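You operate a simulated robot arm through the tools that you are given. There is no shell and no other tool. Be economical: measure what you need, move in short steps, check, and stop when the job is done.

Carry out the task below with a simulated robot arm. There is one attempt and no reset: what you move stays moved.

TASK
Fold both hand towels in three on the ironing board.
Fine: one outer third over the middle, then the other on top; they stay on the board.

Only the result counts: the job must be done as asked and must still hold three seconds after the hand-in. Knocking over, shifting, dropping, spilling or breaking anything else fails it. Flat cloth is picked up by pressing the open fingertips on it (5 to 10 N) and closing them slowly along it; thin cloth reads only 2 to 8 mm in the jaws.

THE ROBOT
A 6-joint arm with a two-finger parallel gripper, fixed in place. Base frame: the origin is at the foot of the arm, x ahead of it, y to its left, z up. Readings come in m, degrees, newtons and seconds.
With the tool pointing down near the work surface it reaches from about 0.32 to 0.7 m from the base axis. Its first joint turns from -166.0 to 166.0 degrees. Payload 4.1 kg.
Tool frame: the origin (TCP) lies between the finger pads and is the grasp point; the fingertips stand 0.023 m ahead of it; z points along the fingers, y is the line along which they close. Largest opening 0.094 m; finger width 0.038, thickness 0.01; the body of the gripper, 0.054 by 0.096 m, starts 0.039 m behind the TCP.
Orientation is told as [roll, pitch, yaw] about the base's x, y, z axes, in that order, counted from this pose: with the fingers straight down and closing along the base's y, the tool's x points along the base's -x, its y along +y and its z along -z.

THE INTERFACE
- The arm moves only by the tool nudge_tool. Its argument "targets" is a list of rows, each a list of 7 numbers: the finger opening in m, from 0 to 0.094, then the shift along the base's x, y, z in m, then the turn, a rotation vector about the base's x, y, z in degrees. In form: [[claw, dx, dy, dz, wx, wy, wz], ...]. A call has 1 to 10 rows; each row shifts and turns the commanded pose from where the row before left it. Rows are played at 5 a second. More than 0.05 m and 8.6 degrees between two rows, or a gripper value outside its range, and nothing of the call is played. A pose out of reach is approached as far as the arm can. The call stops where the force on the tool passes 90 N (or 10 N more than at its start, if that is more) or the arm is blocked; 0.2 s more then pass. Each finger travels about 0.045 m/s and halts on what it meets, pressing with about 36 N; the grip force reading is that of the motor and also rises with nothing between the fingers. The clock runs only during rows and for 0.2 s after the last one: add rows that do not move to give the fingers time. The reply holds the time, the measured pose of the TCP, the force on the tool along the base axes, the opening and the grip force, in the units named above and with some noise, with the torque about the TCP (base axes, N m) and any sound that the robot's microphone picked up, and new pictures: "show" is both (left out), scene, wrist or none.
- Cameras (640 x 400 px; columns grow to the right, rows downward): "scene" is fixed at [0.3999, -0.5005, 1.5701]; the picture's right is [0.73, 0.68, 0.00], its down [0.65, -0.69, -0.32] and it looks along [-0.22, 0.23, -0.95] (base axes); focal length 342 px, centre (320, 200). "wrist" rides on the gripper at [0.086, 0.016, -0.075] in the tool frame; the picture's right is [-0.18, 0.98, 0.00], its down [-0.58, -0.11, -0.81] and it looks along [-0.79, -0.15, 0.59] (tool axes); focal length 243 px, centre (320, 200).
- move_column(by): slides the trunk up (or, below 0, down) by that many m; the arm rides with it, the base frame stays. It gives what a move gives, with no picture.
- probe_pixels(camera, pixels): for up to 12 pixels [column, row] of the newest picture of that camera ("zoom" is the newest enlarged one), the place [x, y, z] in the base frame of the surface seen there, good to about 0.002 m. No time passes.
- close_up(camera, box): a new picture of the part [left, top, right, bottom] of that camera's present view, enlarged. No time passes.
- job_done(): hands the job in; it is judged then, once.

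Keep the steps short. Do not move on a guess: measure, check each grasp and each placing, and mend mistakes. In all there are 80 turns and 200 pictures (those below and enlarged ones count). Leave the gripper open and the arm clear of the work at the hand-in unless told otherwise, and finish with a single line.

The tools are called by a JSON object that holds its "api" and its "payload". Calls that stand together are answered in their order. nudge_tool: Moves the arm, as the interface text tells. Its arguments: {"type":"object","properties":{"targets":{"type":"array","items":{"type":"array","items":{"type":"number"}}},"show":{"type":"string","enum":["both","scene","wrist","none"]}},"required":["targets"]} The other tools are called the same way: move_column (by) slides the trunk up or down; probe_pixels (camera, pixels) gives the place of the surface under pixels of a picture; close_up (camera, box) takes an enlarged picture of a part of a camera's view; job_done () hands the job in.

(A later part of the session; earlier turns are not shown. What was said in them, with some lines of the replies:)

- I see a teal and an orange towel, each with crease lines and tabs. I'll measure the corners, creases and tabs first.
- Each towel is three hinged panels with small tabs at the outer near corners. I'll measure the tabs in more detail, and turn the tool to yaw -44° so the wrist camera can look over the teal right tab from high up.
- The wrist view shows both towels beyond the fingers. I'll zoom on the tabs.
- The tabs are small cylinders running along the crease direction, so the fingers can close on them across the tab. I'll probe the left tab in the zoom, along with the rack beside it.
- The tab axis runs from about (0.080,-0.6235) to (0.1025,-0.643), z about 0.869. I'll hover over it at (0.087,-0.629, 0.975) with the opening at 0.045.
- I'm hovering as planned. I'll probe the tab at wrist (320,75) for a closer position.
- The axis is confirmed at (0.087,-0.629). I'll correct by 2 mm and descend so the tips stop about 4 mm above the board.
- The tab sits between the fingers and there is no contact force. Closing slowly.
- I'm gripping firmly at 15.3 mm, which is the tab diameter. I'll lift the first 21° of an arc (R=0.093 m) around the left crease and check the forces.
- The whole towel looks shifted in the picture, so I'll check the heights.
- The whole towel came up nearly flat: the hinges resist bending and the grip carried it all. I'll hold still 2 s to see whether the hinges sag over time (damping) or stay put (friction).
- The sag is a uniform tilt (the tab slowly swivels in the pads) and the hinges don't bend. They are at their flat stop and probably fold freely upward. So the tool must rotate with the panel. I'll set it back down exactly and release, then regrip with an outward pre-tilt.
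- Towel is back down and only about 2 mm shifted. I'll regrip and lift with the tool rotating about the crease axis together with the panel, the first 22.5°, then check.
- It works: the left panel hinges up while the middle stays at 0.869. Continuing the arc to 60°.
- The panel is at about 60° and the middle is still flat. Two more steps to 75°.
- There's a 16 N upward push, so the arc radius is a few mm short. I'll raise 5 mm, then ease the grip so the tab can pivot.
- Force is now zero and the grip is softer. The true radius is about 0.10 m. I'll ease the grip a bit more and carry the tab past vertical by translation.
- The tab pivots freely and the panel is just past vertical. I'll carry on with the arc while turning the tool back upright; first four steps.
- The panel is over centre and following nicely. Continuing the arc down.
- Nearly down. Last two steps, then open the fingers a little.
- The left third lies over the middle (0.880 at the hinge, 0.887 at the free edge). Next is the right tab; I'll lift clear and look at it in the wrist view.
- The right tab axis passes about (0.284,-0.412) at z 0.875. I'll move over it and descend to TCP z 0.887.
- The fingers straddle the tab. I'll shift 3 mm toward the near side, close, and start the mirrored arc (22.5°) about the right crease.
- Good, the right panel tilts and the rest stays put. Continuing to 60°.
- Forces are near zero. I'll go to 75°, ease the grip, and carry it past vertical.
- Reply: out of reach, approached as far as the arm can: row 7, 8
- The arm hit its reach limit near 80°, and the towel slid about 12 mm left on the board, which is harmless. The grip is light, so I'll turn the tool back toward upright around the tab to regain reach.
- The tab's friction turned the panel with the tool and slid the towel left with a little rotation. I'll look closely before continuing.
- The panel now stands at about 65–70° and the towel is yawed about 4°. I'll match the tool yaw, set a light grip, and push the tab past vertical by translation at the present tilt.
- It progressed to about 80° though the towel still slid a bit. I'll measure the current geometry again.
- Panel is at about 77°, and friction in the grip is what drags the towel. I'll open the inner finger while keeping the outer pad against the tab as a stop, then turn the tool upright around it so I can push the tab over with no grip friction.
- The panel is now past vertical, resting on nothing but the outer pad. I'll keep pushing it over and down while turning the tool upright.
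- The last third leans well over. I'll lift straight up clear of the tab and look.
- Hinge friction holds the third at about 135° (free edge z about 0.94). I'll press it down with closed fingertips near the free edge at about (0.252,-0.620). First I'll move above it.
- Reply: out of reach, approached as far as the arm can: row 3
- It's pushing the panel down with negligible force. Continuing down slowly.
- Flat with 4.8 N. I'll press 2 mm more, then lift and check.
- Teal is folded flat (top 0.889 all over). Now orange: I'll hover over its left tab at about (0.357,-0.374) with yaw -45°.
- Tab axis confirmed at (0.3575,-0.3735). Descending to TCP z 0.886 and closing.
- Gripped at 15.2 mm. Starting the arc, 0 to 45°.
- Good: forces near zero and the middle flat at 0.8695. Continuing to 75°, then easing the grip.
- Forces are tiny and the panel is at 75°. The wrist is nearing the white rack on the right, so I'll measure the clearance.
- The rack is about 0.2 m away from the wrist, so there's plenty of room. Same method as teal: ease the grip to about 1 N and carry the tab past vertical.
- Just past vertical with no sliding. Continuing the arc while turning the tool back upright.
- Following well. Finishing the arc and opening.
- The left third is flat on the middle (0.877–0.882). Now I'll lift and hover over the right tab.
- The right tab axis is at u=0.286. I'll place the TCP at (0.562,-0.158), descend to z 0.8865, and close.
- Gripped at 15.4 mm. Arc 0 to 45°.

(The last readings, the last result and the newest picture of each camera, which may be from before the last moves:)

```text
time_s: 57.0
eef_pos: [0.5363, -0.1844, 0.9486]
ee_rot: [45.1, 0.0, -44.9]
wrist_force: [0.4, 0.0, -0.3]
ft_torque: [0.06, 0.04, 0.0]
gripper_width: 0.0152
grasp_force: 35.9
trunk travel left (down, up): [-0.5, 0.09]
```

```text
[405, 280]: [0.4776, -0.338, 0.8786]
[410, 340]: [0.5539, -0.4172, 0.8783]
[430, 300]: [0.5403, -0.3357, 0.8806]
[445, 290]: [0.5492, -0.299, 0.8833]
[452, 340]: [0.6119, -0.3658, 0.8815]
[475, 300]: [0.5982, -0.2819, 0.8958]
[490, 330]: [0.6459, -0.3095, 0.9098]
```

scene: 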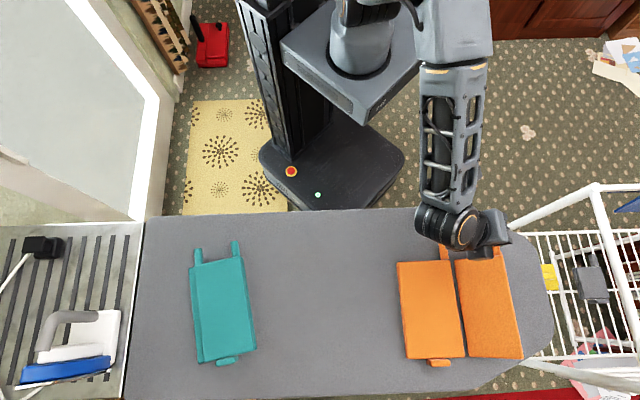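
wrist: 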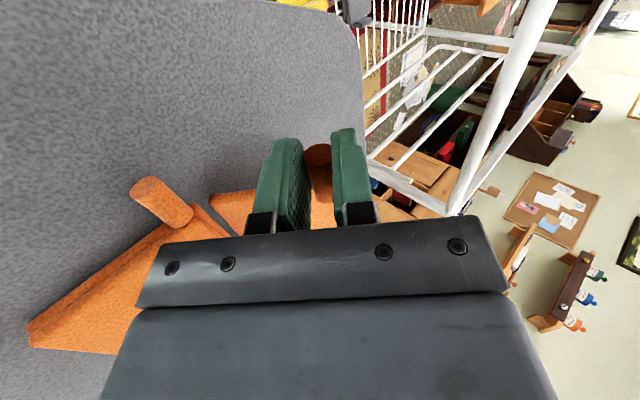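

Clean. Continuing to 75°.

{"api": "nudge_tool", "payload": {"targets": [[0.008, -0.0072, -0.0072, 0.0063, 5.3, -5.3, 0], [0.008, -0.0077, -0.0077, 0.005, 5.3, -5.3, 0], [0.008, -0.008, -0.008, 0.0035, 5.3, -5.3, 0], [0.008, -0.0083, -0.0083, 0.0022, 5.3, -5.3, 0], [0.008, 0, 0, 0, 0, 0, 0]]}}

{"api": "close_up", "payload": {"camera": "scene", "box": [380, 210, 540, 370]}}

```text
time_s: 58.2
eef_pos: [0.5036, -0.2159, 0.9657]
ee_rot: [75.0, 0.1, -45.1]
wrist_force: [0.1, 1.0, -0.8]
ft_torque: [0.07, 0.1, -0.01]
gripper_width: 0.0154
grasp_force: 35.9
trunk travel left (down, up): [-0.5, 0.09]
```

scene: 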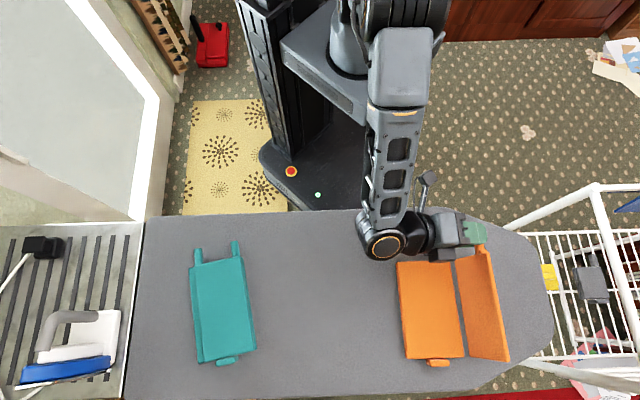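
wrist: 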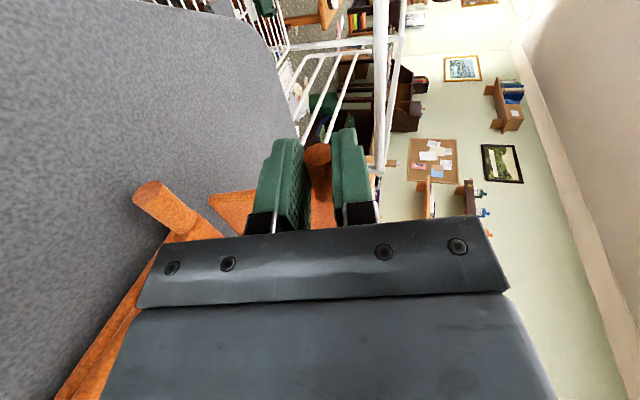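

```text
2.50 times, centred on (460, 290) of scene
```

zoom: 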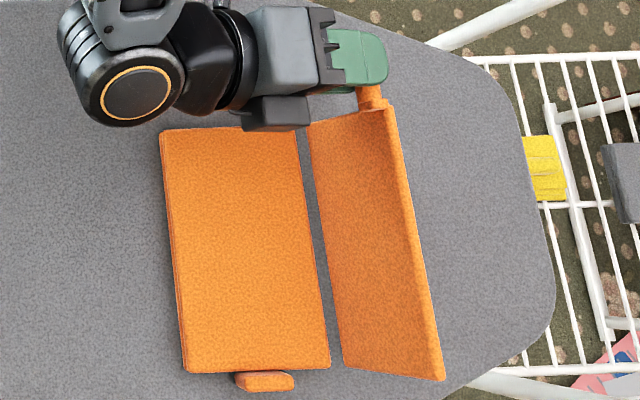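

The panel is about 70° with low forces. There is still room for the wrist, so I'll keep the firm grip for two more steps, to about 90°.

{"api": "nudge_tool", "payload": {"targets": [[0.008, -0.0083, -0.0083, 0.0005, 5.3, -5.3, 0], [0.008, -0.0082, -0.0082, -0.0006, 5.3, -5.3, 0], [0.008, 0, 0, 0, 0, 0, 0]]}}

{"api": "close_up", "payload": {"camera": "scene", "box": [380, 210, 540, 370]}}

```text
time_s: 59.0
eef_pos: [0.488, -0.2322, 0.9658]
ee_rot: [90.1, 0.0, -45.0]
wrist_force: [-1.3, 0.8, -0.8]
ft_torque: [0.04, 0.08, -0.01]
gripper_width: 0.0152
grasp_force: 35.8
trunk travel left (down, up): [-0.5, 0.09]
```

scene: 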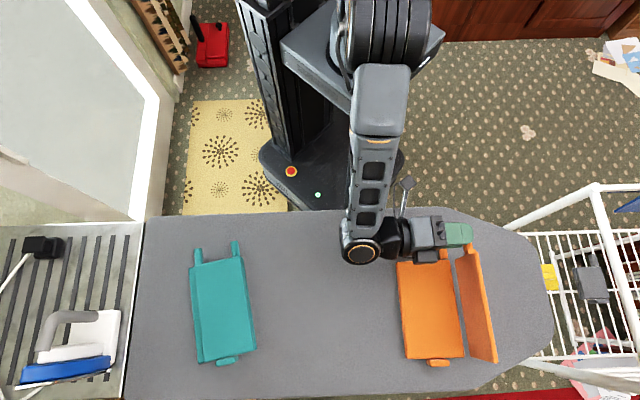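
wrist: 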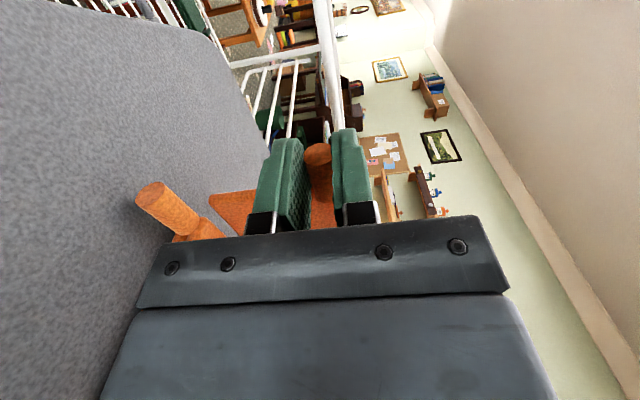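

```text
2.50 times, centred on (460, 290) of scene
```

zoom: 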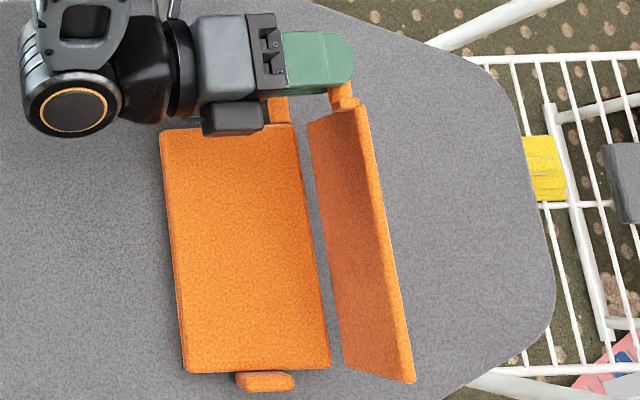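

I'll measure the panel's actual angle.

{"api": "probe_pixels", "payload": {"camera": "zoom", "pixels": [[298, 140], [325, 350], [362, 115], [408, 370], [320, 180], [340, 340], [350, 200], [385, 340], [290, 120]]}}

```text
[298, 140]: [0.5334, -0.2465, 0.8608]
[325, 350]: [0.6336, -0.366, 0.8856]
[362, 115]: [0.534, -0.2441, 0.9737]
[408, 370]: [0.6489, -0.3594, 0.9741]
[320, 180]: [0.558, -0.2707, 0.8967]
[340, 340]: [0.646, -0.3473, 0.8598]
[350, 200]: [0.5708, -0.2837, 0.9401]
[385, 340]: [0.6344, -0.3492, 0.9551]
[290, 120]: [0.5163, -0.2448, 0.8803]
```

The panel face is exactly vertical now (u 0.2025 from z 0.897 to 0.955). I'll ease the grip to about 1 N and translate it past vertical.

{"api": "nudge_tool", "payload": {"targets": [[0.0145, 0, 0, 0, 0, 0, 0], [0.0156, 0, 0, 0, 0, 0, 0], [0.0156, 0, 0, 0, 0, 0, 0], [0.0156, -0.0055, -0.0055, -0.0013, 0, 0, 0], [0.0156, -0.0055, -0.0055, -0.0017, 0, 0, 0], [0.0156, -0.0074, -0.0074, -0.0035, 0, 0, 0], [0.0156, 0, 0, 0, 0, 0, 0]]}}

{"api": "close_up", "payload": {"camera": "scene", "box": [380, 210, 540, 370]}}

```text
time_s: 60.6
eef_pos: [0.4708, -0.2505, 0.9585]
ee_rot: [90.0, -0.1, -45.0]
wrist_force: [0.6, -1.0, 3.3]
ft_torque: [0.01, -0.04, -0.03]
gripper_width: 0.0171
grasp_force: 1.9
trunk travel left (down, up): [-0.5, 0.09]
```

scene: 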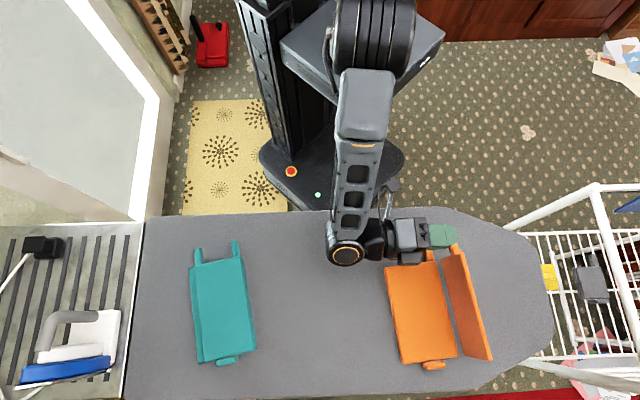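
wrist: 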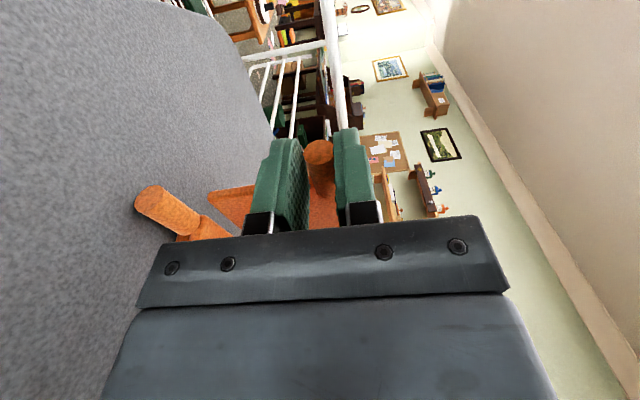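

```text
2.50 times, centred on (460, 290) of scene
```

zoom: 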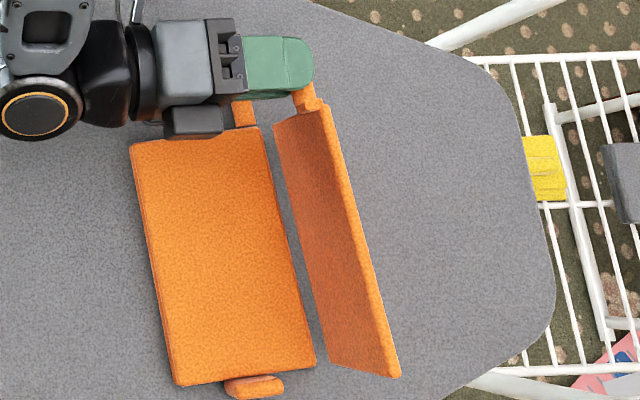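

The towel dragged again, as with teal; the tab's base must be catching in the pads. The panel is near vertical, where hinge friction holds it, so I'll just open the fingers and look.

{"api": "nudge_tool", "payload": {"targets": [[0.024, 0, 0, 0, 0, 0, 0], [0.032, 0, 0, 0, 0, 0, 0], [0.032, 0, 0, 0, 0, 0, 0]], "show": "wrist"}}

{"api": "close_up", "payload": {"camera": "scene", "box": [380, 210, 540, 370]}}

{"api": "probe_pixels", "payload": {"camera": "zoom", "pixels": [[260, 135], [310, 355], [322, 112], [393, 368], [290, 180], [325, 340], [315, 200], [365, 340], [305, 100]]}}

```text
time_s: 61.4
eef_pos: [0.4693, -0.2507, 0.9588]
ee_rot: [89.9, 0.1, -44.9]
wrist_force: [-0.7, -0.1, -0.2]
ft_torque: [-0.01, -0.03, -0.04]
gripper_width: 0.032
grasp_force: 0.0
trunk travel left (down, up): [-0.5, 0.09]
```

wrist: 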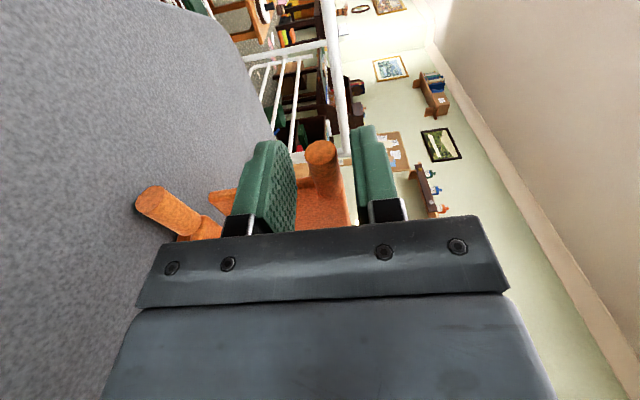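

```text
2.50 times, centred on (460, 290) of scene
```

zoom: 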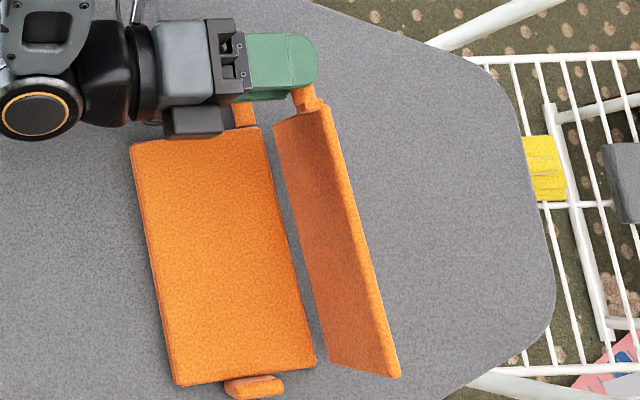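

```text
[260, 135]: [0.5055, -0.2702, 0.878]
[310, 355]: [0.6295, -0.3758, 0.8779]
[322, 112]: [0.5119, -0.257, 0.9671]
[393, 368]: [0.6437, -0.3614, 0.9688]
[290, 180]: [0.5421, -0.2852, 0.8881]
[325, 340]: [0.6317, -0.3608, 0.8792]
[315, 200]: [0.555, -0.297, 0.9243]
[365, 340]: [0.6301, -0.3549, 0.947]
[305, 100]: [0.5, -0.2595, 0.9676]
```

The panel stands by itself at 90°. With the fingers opened wider (0.05) I'll swing the tool around the tab back toward upright without touching it, so the outer finger ends up behind the panel.

{"api": "nudge_tool", "payload": {"targets": [[0.042, 0, 0, 0, 0, 0, 0], [0.05, 0, 0, 0, 0, 0, 0], [0.05, 0.0001, 0.0001, 0.002, -5.3, 5.3, 0], [0.05, 0.0003, 0.0003, 0.0019, -5.3, 5.3, 0], [0.05, 0.0004, 0.0004, 0.0019, -5.3, 5.3, 0], [0.05, 0.0006, 0.0006, 0.0018, -5.3, 5.3, 0], [0.05, 0.0008, 0.0008, 0.0016, -5.3, 5.3, 0], [0.05, 0.0009, 0.0009, 0.0015, -5.3, 5.3, 0], [0.05, 0.0011, 0.0011, 0.0013, -5.3, 5.3, 0], [0.05, 0, 0, 0, 0, 0, 0]]}}

{"api": "close_up", "payload": {"camera": "scene", "box": [380, 210, 540, 370]}}

```text
time_s: 63.6
eef_pos: [0.4732, -0.246, 0.971]
ee_rot: [37.4, 0.0, -45.0]
wrist_force: [-0.2, -0.3, -0.2]
ft_torque: [0.02, 0.0, 0.01]
gripper_width: 0.0502
grasp_force: 0.0
trunk travel left (down, up): [-0.5, 0.09]
```

scene: 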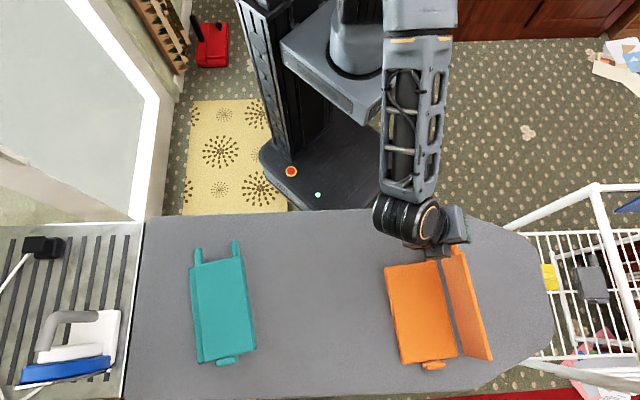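
wrist: 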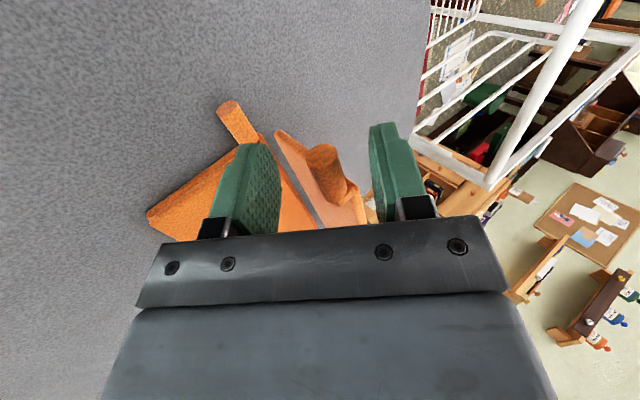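

```text
2.50 times, centred on (460, 290) of scene
```

zoom: 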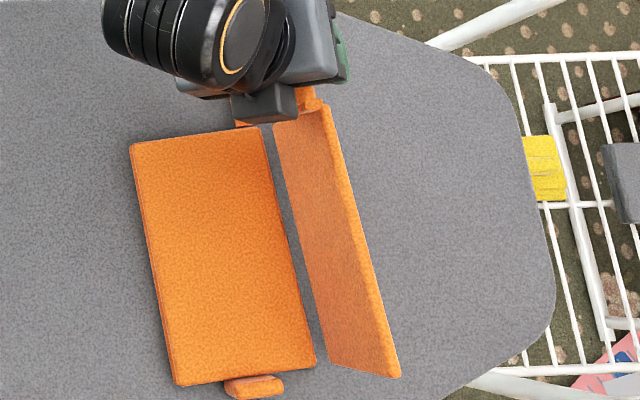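

Panel untouched. I'll finish turning upright, align yaw, then push the panel over from behind with the outer finger.

{"api": "nudge_tool", "payload": {"targets": [[0.05, 0.0011, 0.0011, 0.0011, -5.3, 5.3, 0], [0.05, 0.0013, 0.0013, 0.0009, -5.3, 5.3, 0], [0.05, 0.0013, 0.0013, 0.0006, -5.3, 5.3, 0], [0.05, 0.0013, 0.0013, 0.0004, -5.3, 5.3, 0], [0.05, 0.0014, 0.0014, 0.0001, -5.3, 5.3, 0], [0.05, 0, 0, 0, 0, 0, 6.5], [0.05, -0.0068, -0.0086, -0.001, 0, 0, 0], [0.05, -0.0068, -0.0086, -0.001, 0, 0, 0], [0.05, -0.0062, -0.0078, -0.001, 0, 0, 0], [0.05, -0.0062, -0.0078, -0.002, 0, 0, 0]]}}

{"api": "close_up", "payload": {"camera": "scene", "box": [380, 210, 540, 370]}}

```text
time_s: 65.8
eef_pos: [0.4546, -0.2725, 0.9685]
ee_rot: [0.1, 0.1, -38.6]
wrist_force: [0.3, 0.2, 1.5]
ft_torque: [0.02, -0.02, -0.05]
gripper_width: 0.0499
grasp_force: 0.0
trunk travel left (down, up): [-0.5, 0.09]
```

scene: 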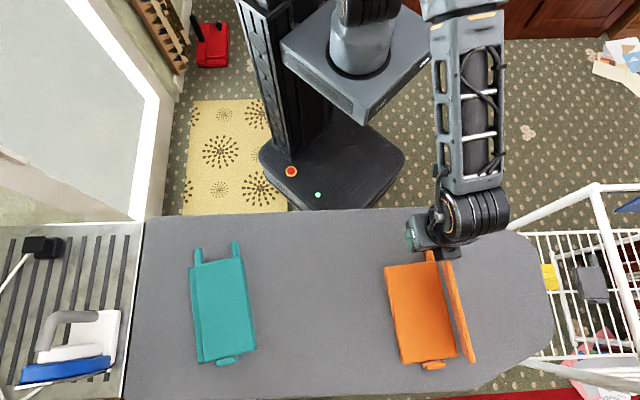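
wrist: 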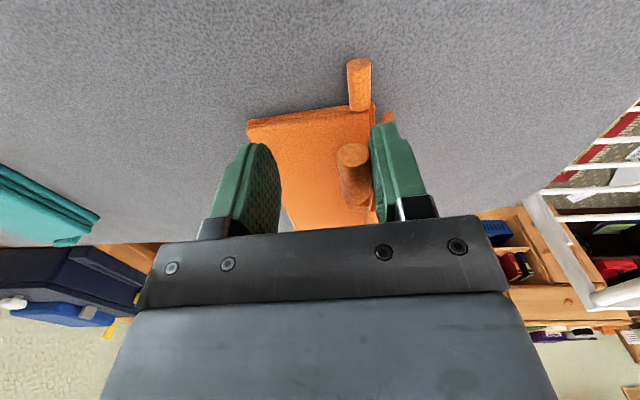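

```text
2.50 times, centred on (460, 290) of scene
```

zoom: 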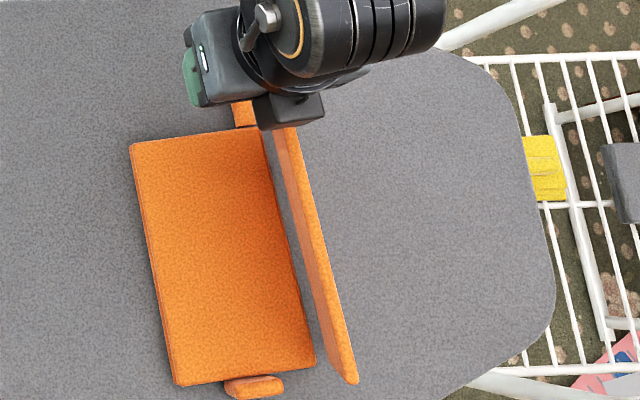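

Works with no sliding. Continuing to push over and down.

{"api": "nudge_tool", "payload": {"targets": [[0.05, -0.0094, -0.0118, -0.0055, 0, 0, 0], [0.05, -0.0086, -0.0109, -0.008, 0, 0, 0], [0.05, -0.0076, -0.0096, -0.0104, 0, 0, 0], [0.05, -0.0065, -0.0082, -0.0122, 0, 0, 0], [0.05, 0, 0, 0, 0, 0, 0]]}}

{"api": "close_up", "payload": {"camera": "scene", "box": [380, 210, 540, 370]}}

```text
time_s: 67.0
eef_pos: [0.4215, -0.3112, 0.9314]
ee_rot: [0.0, 0.1, -38.4]
wrist_force: [-0.4, 0.8, -0.2]
ft_torque: [0.0, -0.02, 0.0]
gripper_width: 0.0501
grasp_force: 0.1
trunk travel left (down, up): [-0.5, 0.09]
```

scene: 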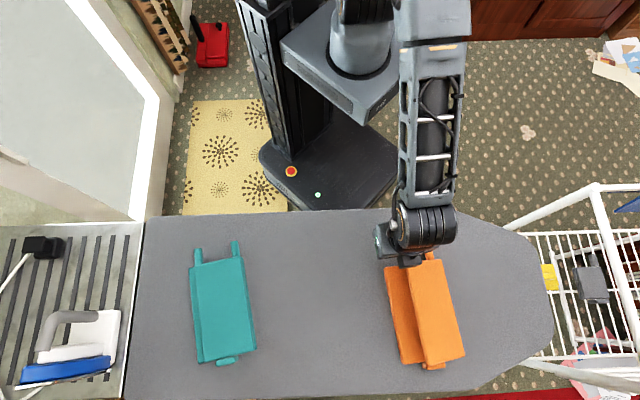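
wrist: 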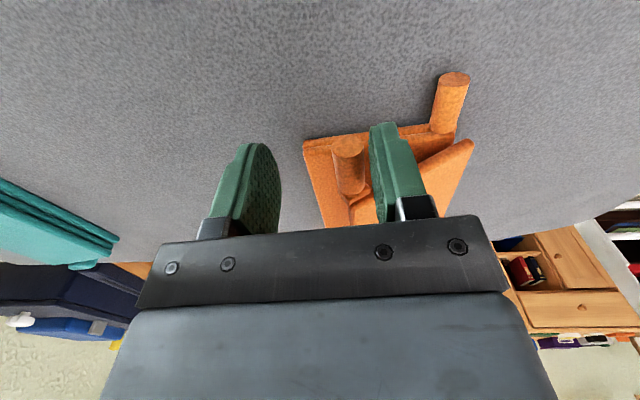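

```text
2.50 times, centred on (460, 290) of scene
```

zoom: 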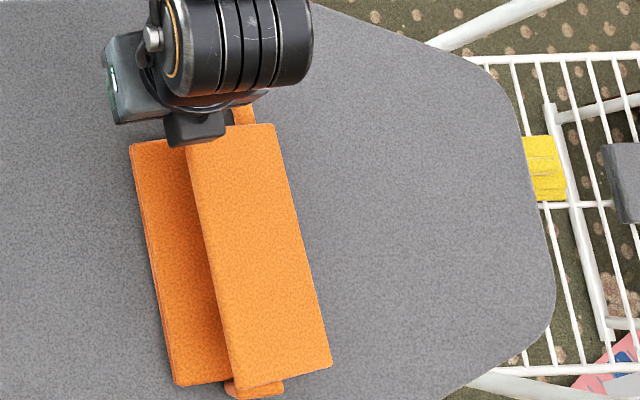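

Now at about 135–140°. Lifting clear, closing the fingers, and measuring for the press.

{"api": "nudge_tool", "payload": {"targets": [[0.05, 0, 0, 0.04, 0, 0, 0], [0.05, 0, 0, 0.045, 0, 0, 0], [0.02, 0, 0, 0, 0, 0, 0], [0, 0, 0, 0, 0, 0, 0], [0, 0, 0, 0, 0, 0, 0]]}}

{"api": "close_up", "payload": {"camera": "scene", "box": [380, 210, 540, 370]}}

{"api": "probe_pixels", "payload": {"camera": "zoom", "pixels": [[192, 160], [215, 270], [237, 380], [270, 130], [300, 260], [325, 360], [142, 160], [180, 375]]}}

```text
time_s: 68.2
eef_pos: [0.4207, -0.3123, 1.0204]
ee_rot: [0.1, 0.0, -38.5]
wrist_force: [-0.1, -0.3, -0.2]
ft_torque: [-0.02, 0.02, -0.01]
gripper_width: 0.0001
grasp_force: 21.3
trunk travel left (down, up): [-0.5, 0.09]
```

scene: 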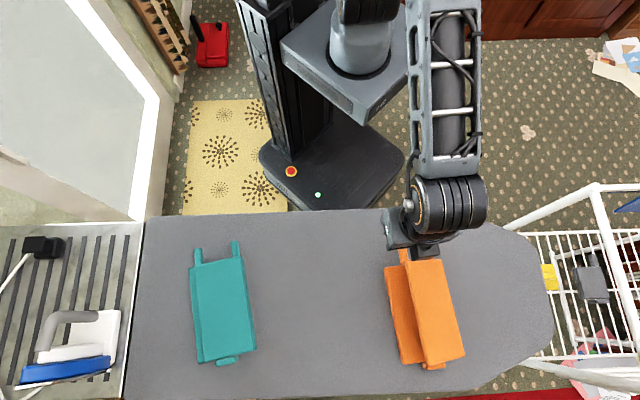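
wrist: 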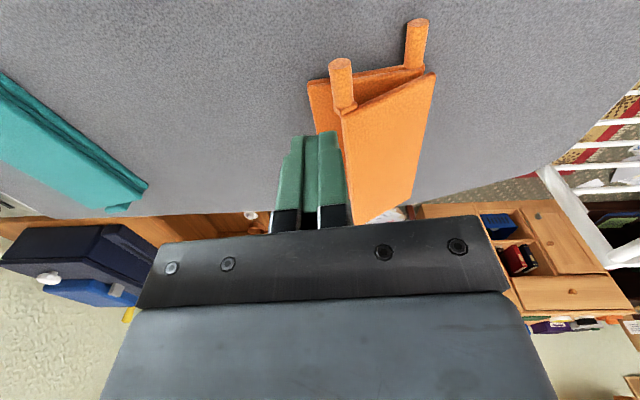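

```text
2.50 times, centred on (460, 290) of scene
```

zoom: 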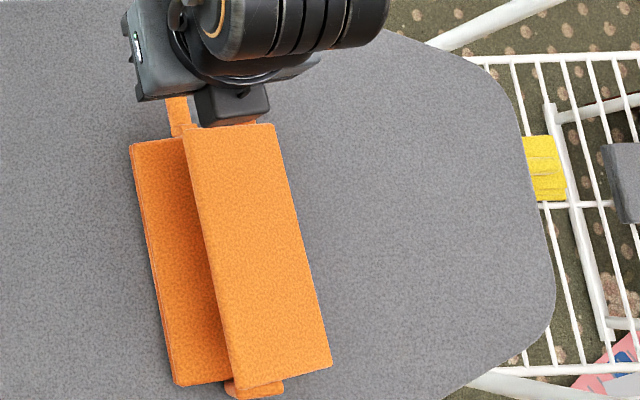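

```text
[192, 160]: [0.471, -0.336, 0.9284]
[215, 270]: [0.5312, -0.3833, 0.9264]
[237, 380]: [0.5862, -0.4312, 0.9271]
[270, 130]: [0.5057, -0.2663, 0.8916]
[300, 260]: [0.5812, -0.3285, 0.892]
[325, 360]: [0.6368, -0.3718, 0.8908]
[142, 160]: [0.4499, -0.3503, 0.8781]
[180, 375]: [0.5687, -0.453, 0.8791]
```

Free edge mid at (0.531,-0.383,0.926). I'll press at (0.515,-0.365).

{"api": "nudge_tool", "payload": {"targets": [[0, 0.0315, -0.0176, 0, 0, 0, 0], [0, 0.0315, -0.0176, 0, 0, 0, 0], [0, 0.0313, -0.0175, 0, 0, 0, 0], [0, 0, 0, -0.03, 0, 0, 0], [0, 0, 0, -0.03, 0, 0, 0], [0, 0, 0, -0.02, 0, 0, 0], [0, 0, 0, -0.012, 0, 0, 0], [0, 0, 0, -0.01, 0, 0, 0], [0, 0, 0, -0.004, 0, 0, 0], [0, 0, 0, 0, 0, 0, 0]]}}

```text
time_s: 70.4
eef_pos: [0.516, -0.3645, 0.9125]
ee_rot: [-0.1, -0.1, -38.4]
wrist_force: [0.3, 1.4, 4.1]
ft_torque: [-0.01, 0.03, -0.03]
gripper_width: 0.0
grasp_force: 35.7
trunk travel left (down, up): [-0.5, 0.09]
```

scene: 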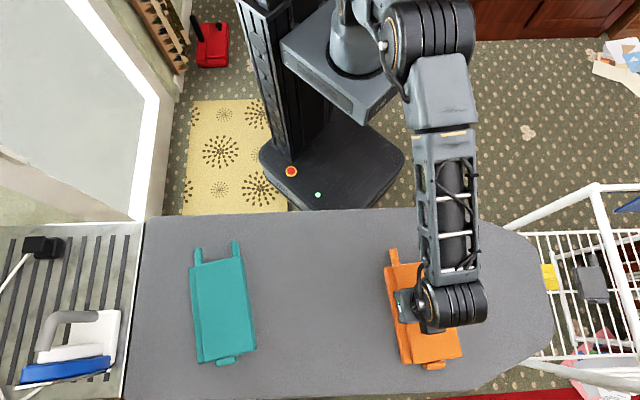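
wrist: 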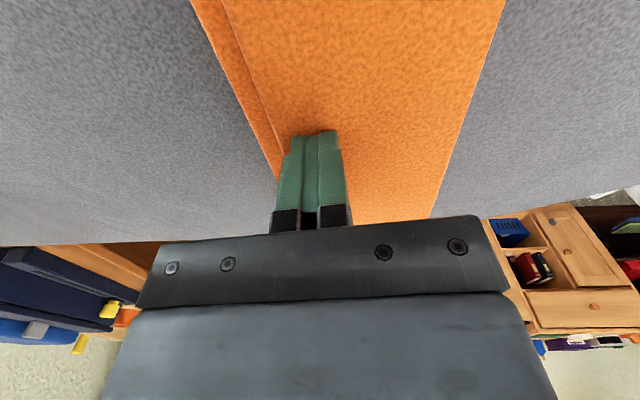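

Flat with 4 N. I'll press 2 mm more, then lift, open, and withdraw toward the robot.

{"api": "nudge_tool", "payload": {"targets": [[0, 0, 0, -0.002, 0, 0, 0], [0, 0, 0, 0, 0, 0, 0], [0, 0, 0, 0.01, 0, 0, 0], [0, 0, 0, 0.05, 0, 0, 0], [0.03, 0, 0, 0.05, 0, 0, 0], [0.06, -0.03, 0.03, 0.02, 0, 0, 0], [0.06, -0.035, 0.035, 0, 0, 0, 0], [0.06, -0.035, 0.035, 0, 0, 0, 0], [0.06, -0.035, 0.035, 0, 0, 0, 0], [0.06, 0, 0, 0, 0, 0, 0]]}}

{"api": "close_up", "payload": {"camera": "scene", "box": [360, 220, 520, 380]}}

{"api": "probe_pixels", "payload": {"camera": "zoom", "pixels": [[150, 150], [180, 250], [200, 340], [210, 150], [250, 250], [280, 330], [115, 140], [155, 340]]}}

{"api": "probe_pixels", "payload": {"camera": "scene", "pixels": [[205, 280], [215, 300], [220, 350], [240, 265], [240, 300], [250, 340]]}}

```text
time_s: 72.6
eef_pos: [0.382, -0.2317, 1.0371]
ee_rot: [0.0, 0.0, -38.5]
wrist_force: [-0.5, 0.4, 0.5]
ft_torque: [-0.01, 0.01, -0.01]
gripper_width: 0.0598
grasp_force: 0.1
trunk travel left (down, up): [-0.5, 0.09]
```

scene: 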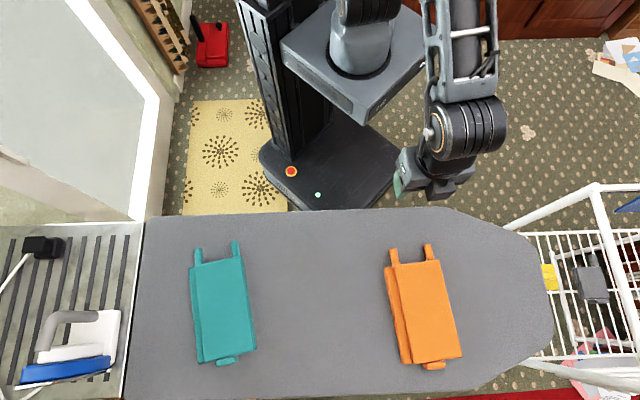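
wrist: 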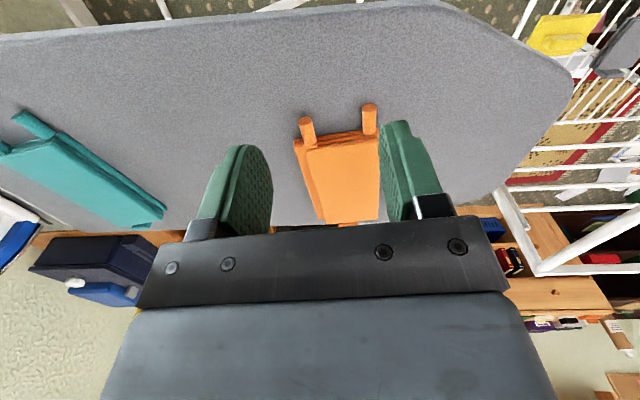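

```text
2.50 times, centred on (440, 300) of scene
```

zoom: 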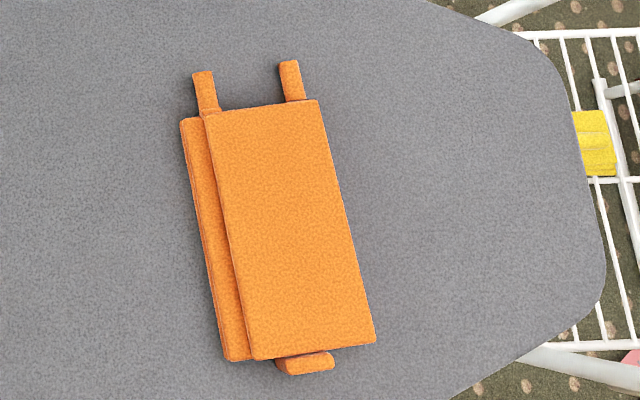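

```text
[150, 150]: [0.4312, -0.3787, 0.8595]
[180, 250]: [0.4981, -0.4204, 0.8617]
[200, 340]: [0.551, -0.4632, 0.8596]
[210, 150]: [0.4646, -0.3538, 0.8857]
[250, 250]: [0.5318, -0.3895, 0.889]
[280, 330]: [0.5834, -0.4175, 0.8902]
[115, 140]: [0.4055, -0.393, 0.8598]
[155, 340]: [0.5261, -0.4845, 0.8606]
```

```text
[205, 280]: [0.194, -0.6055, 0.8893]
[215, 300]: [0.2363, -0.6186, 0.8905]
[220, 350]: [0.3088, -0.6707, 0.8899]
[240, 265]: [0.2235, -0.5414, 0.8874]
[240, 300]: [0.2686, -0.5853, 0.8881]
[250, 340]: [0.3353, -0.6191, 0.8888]
```

Both towels are flat three-layer stacks on the board (tops at about 0.889), the gripper is open and the arm is clear. Handing in.

{"api": "job_done", "payload": {}}

```text
The job is handed in.
```

Both hand towels are folded in three and lie flat on the ironing board; each slid and turned a few degrees while being folded, and I handed the job in with the gripper open and the arm clear.
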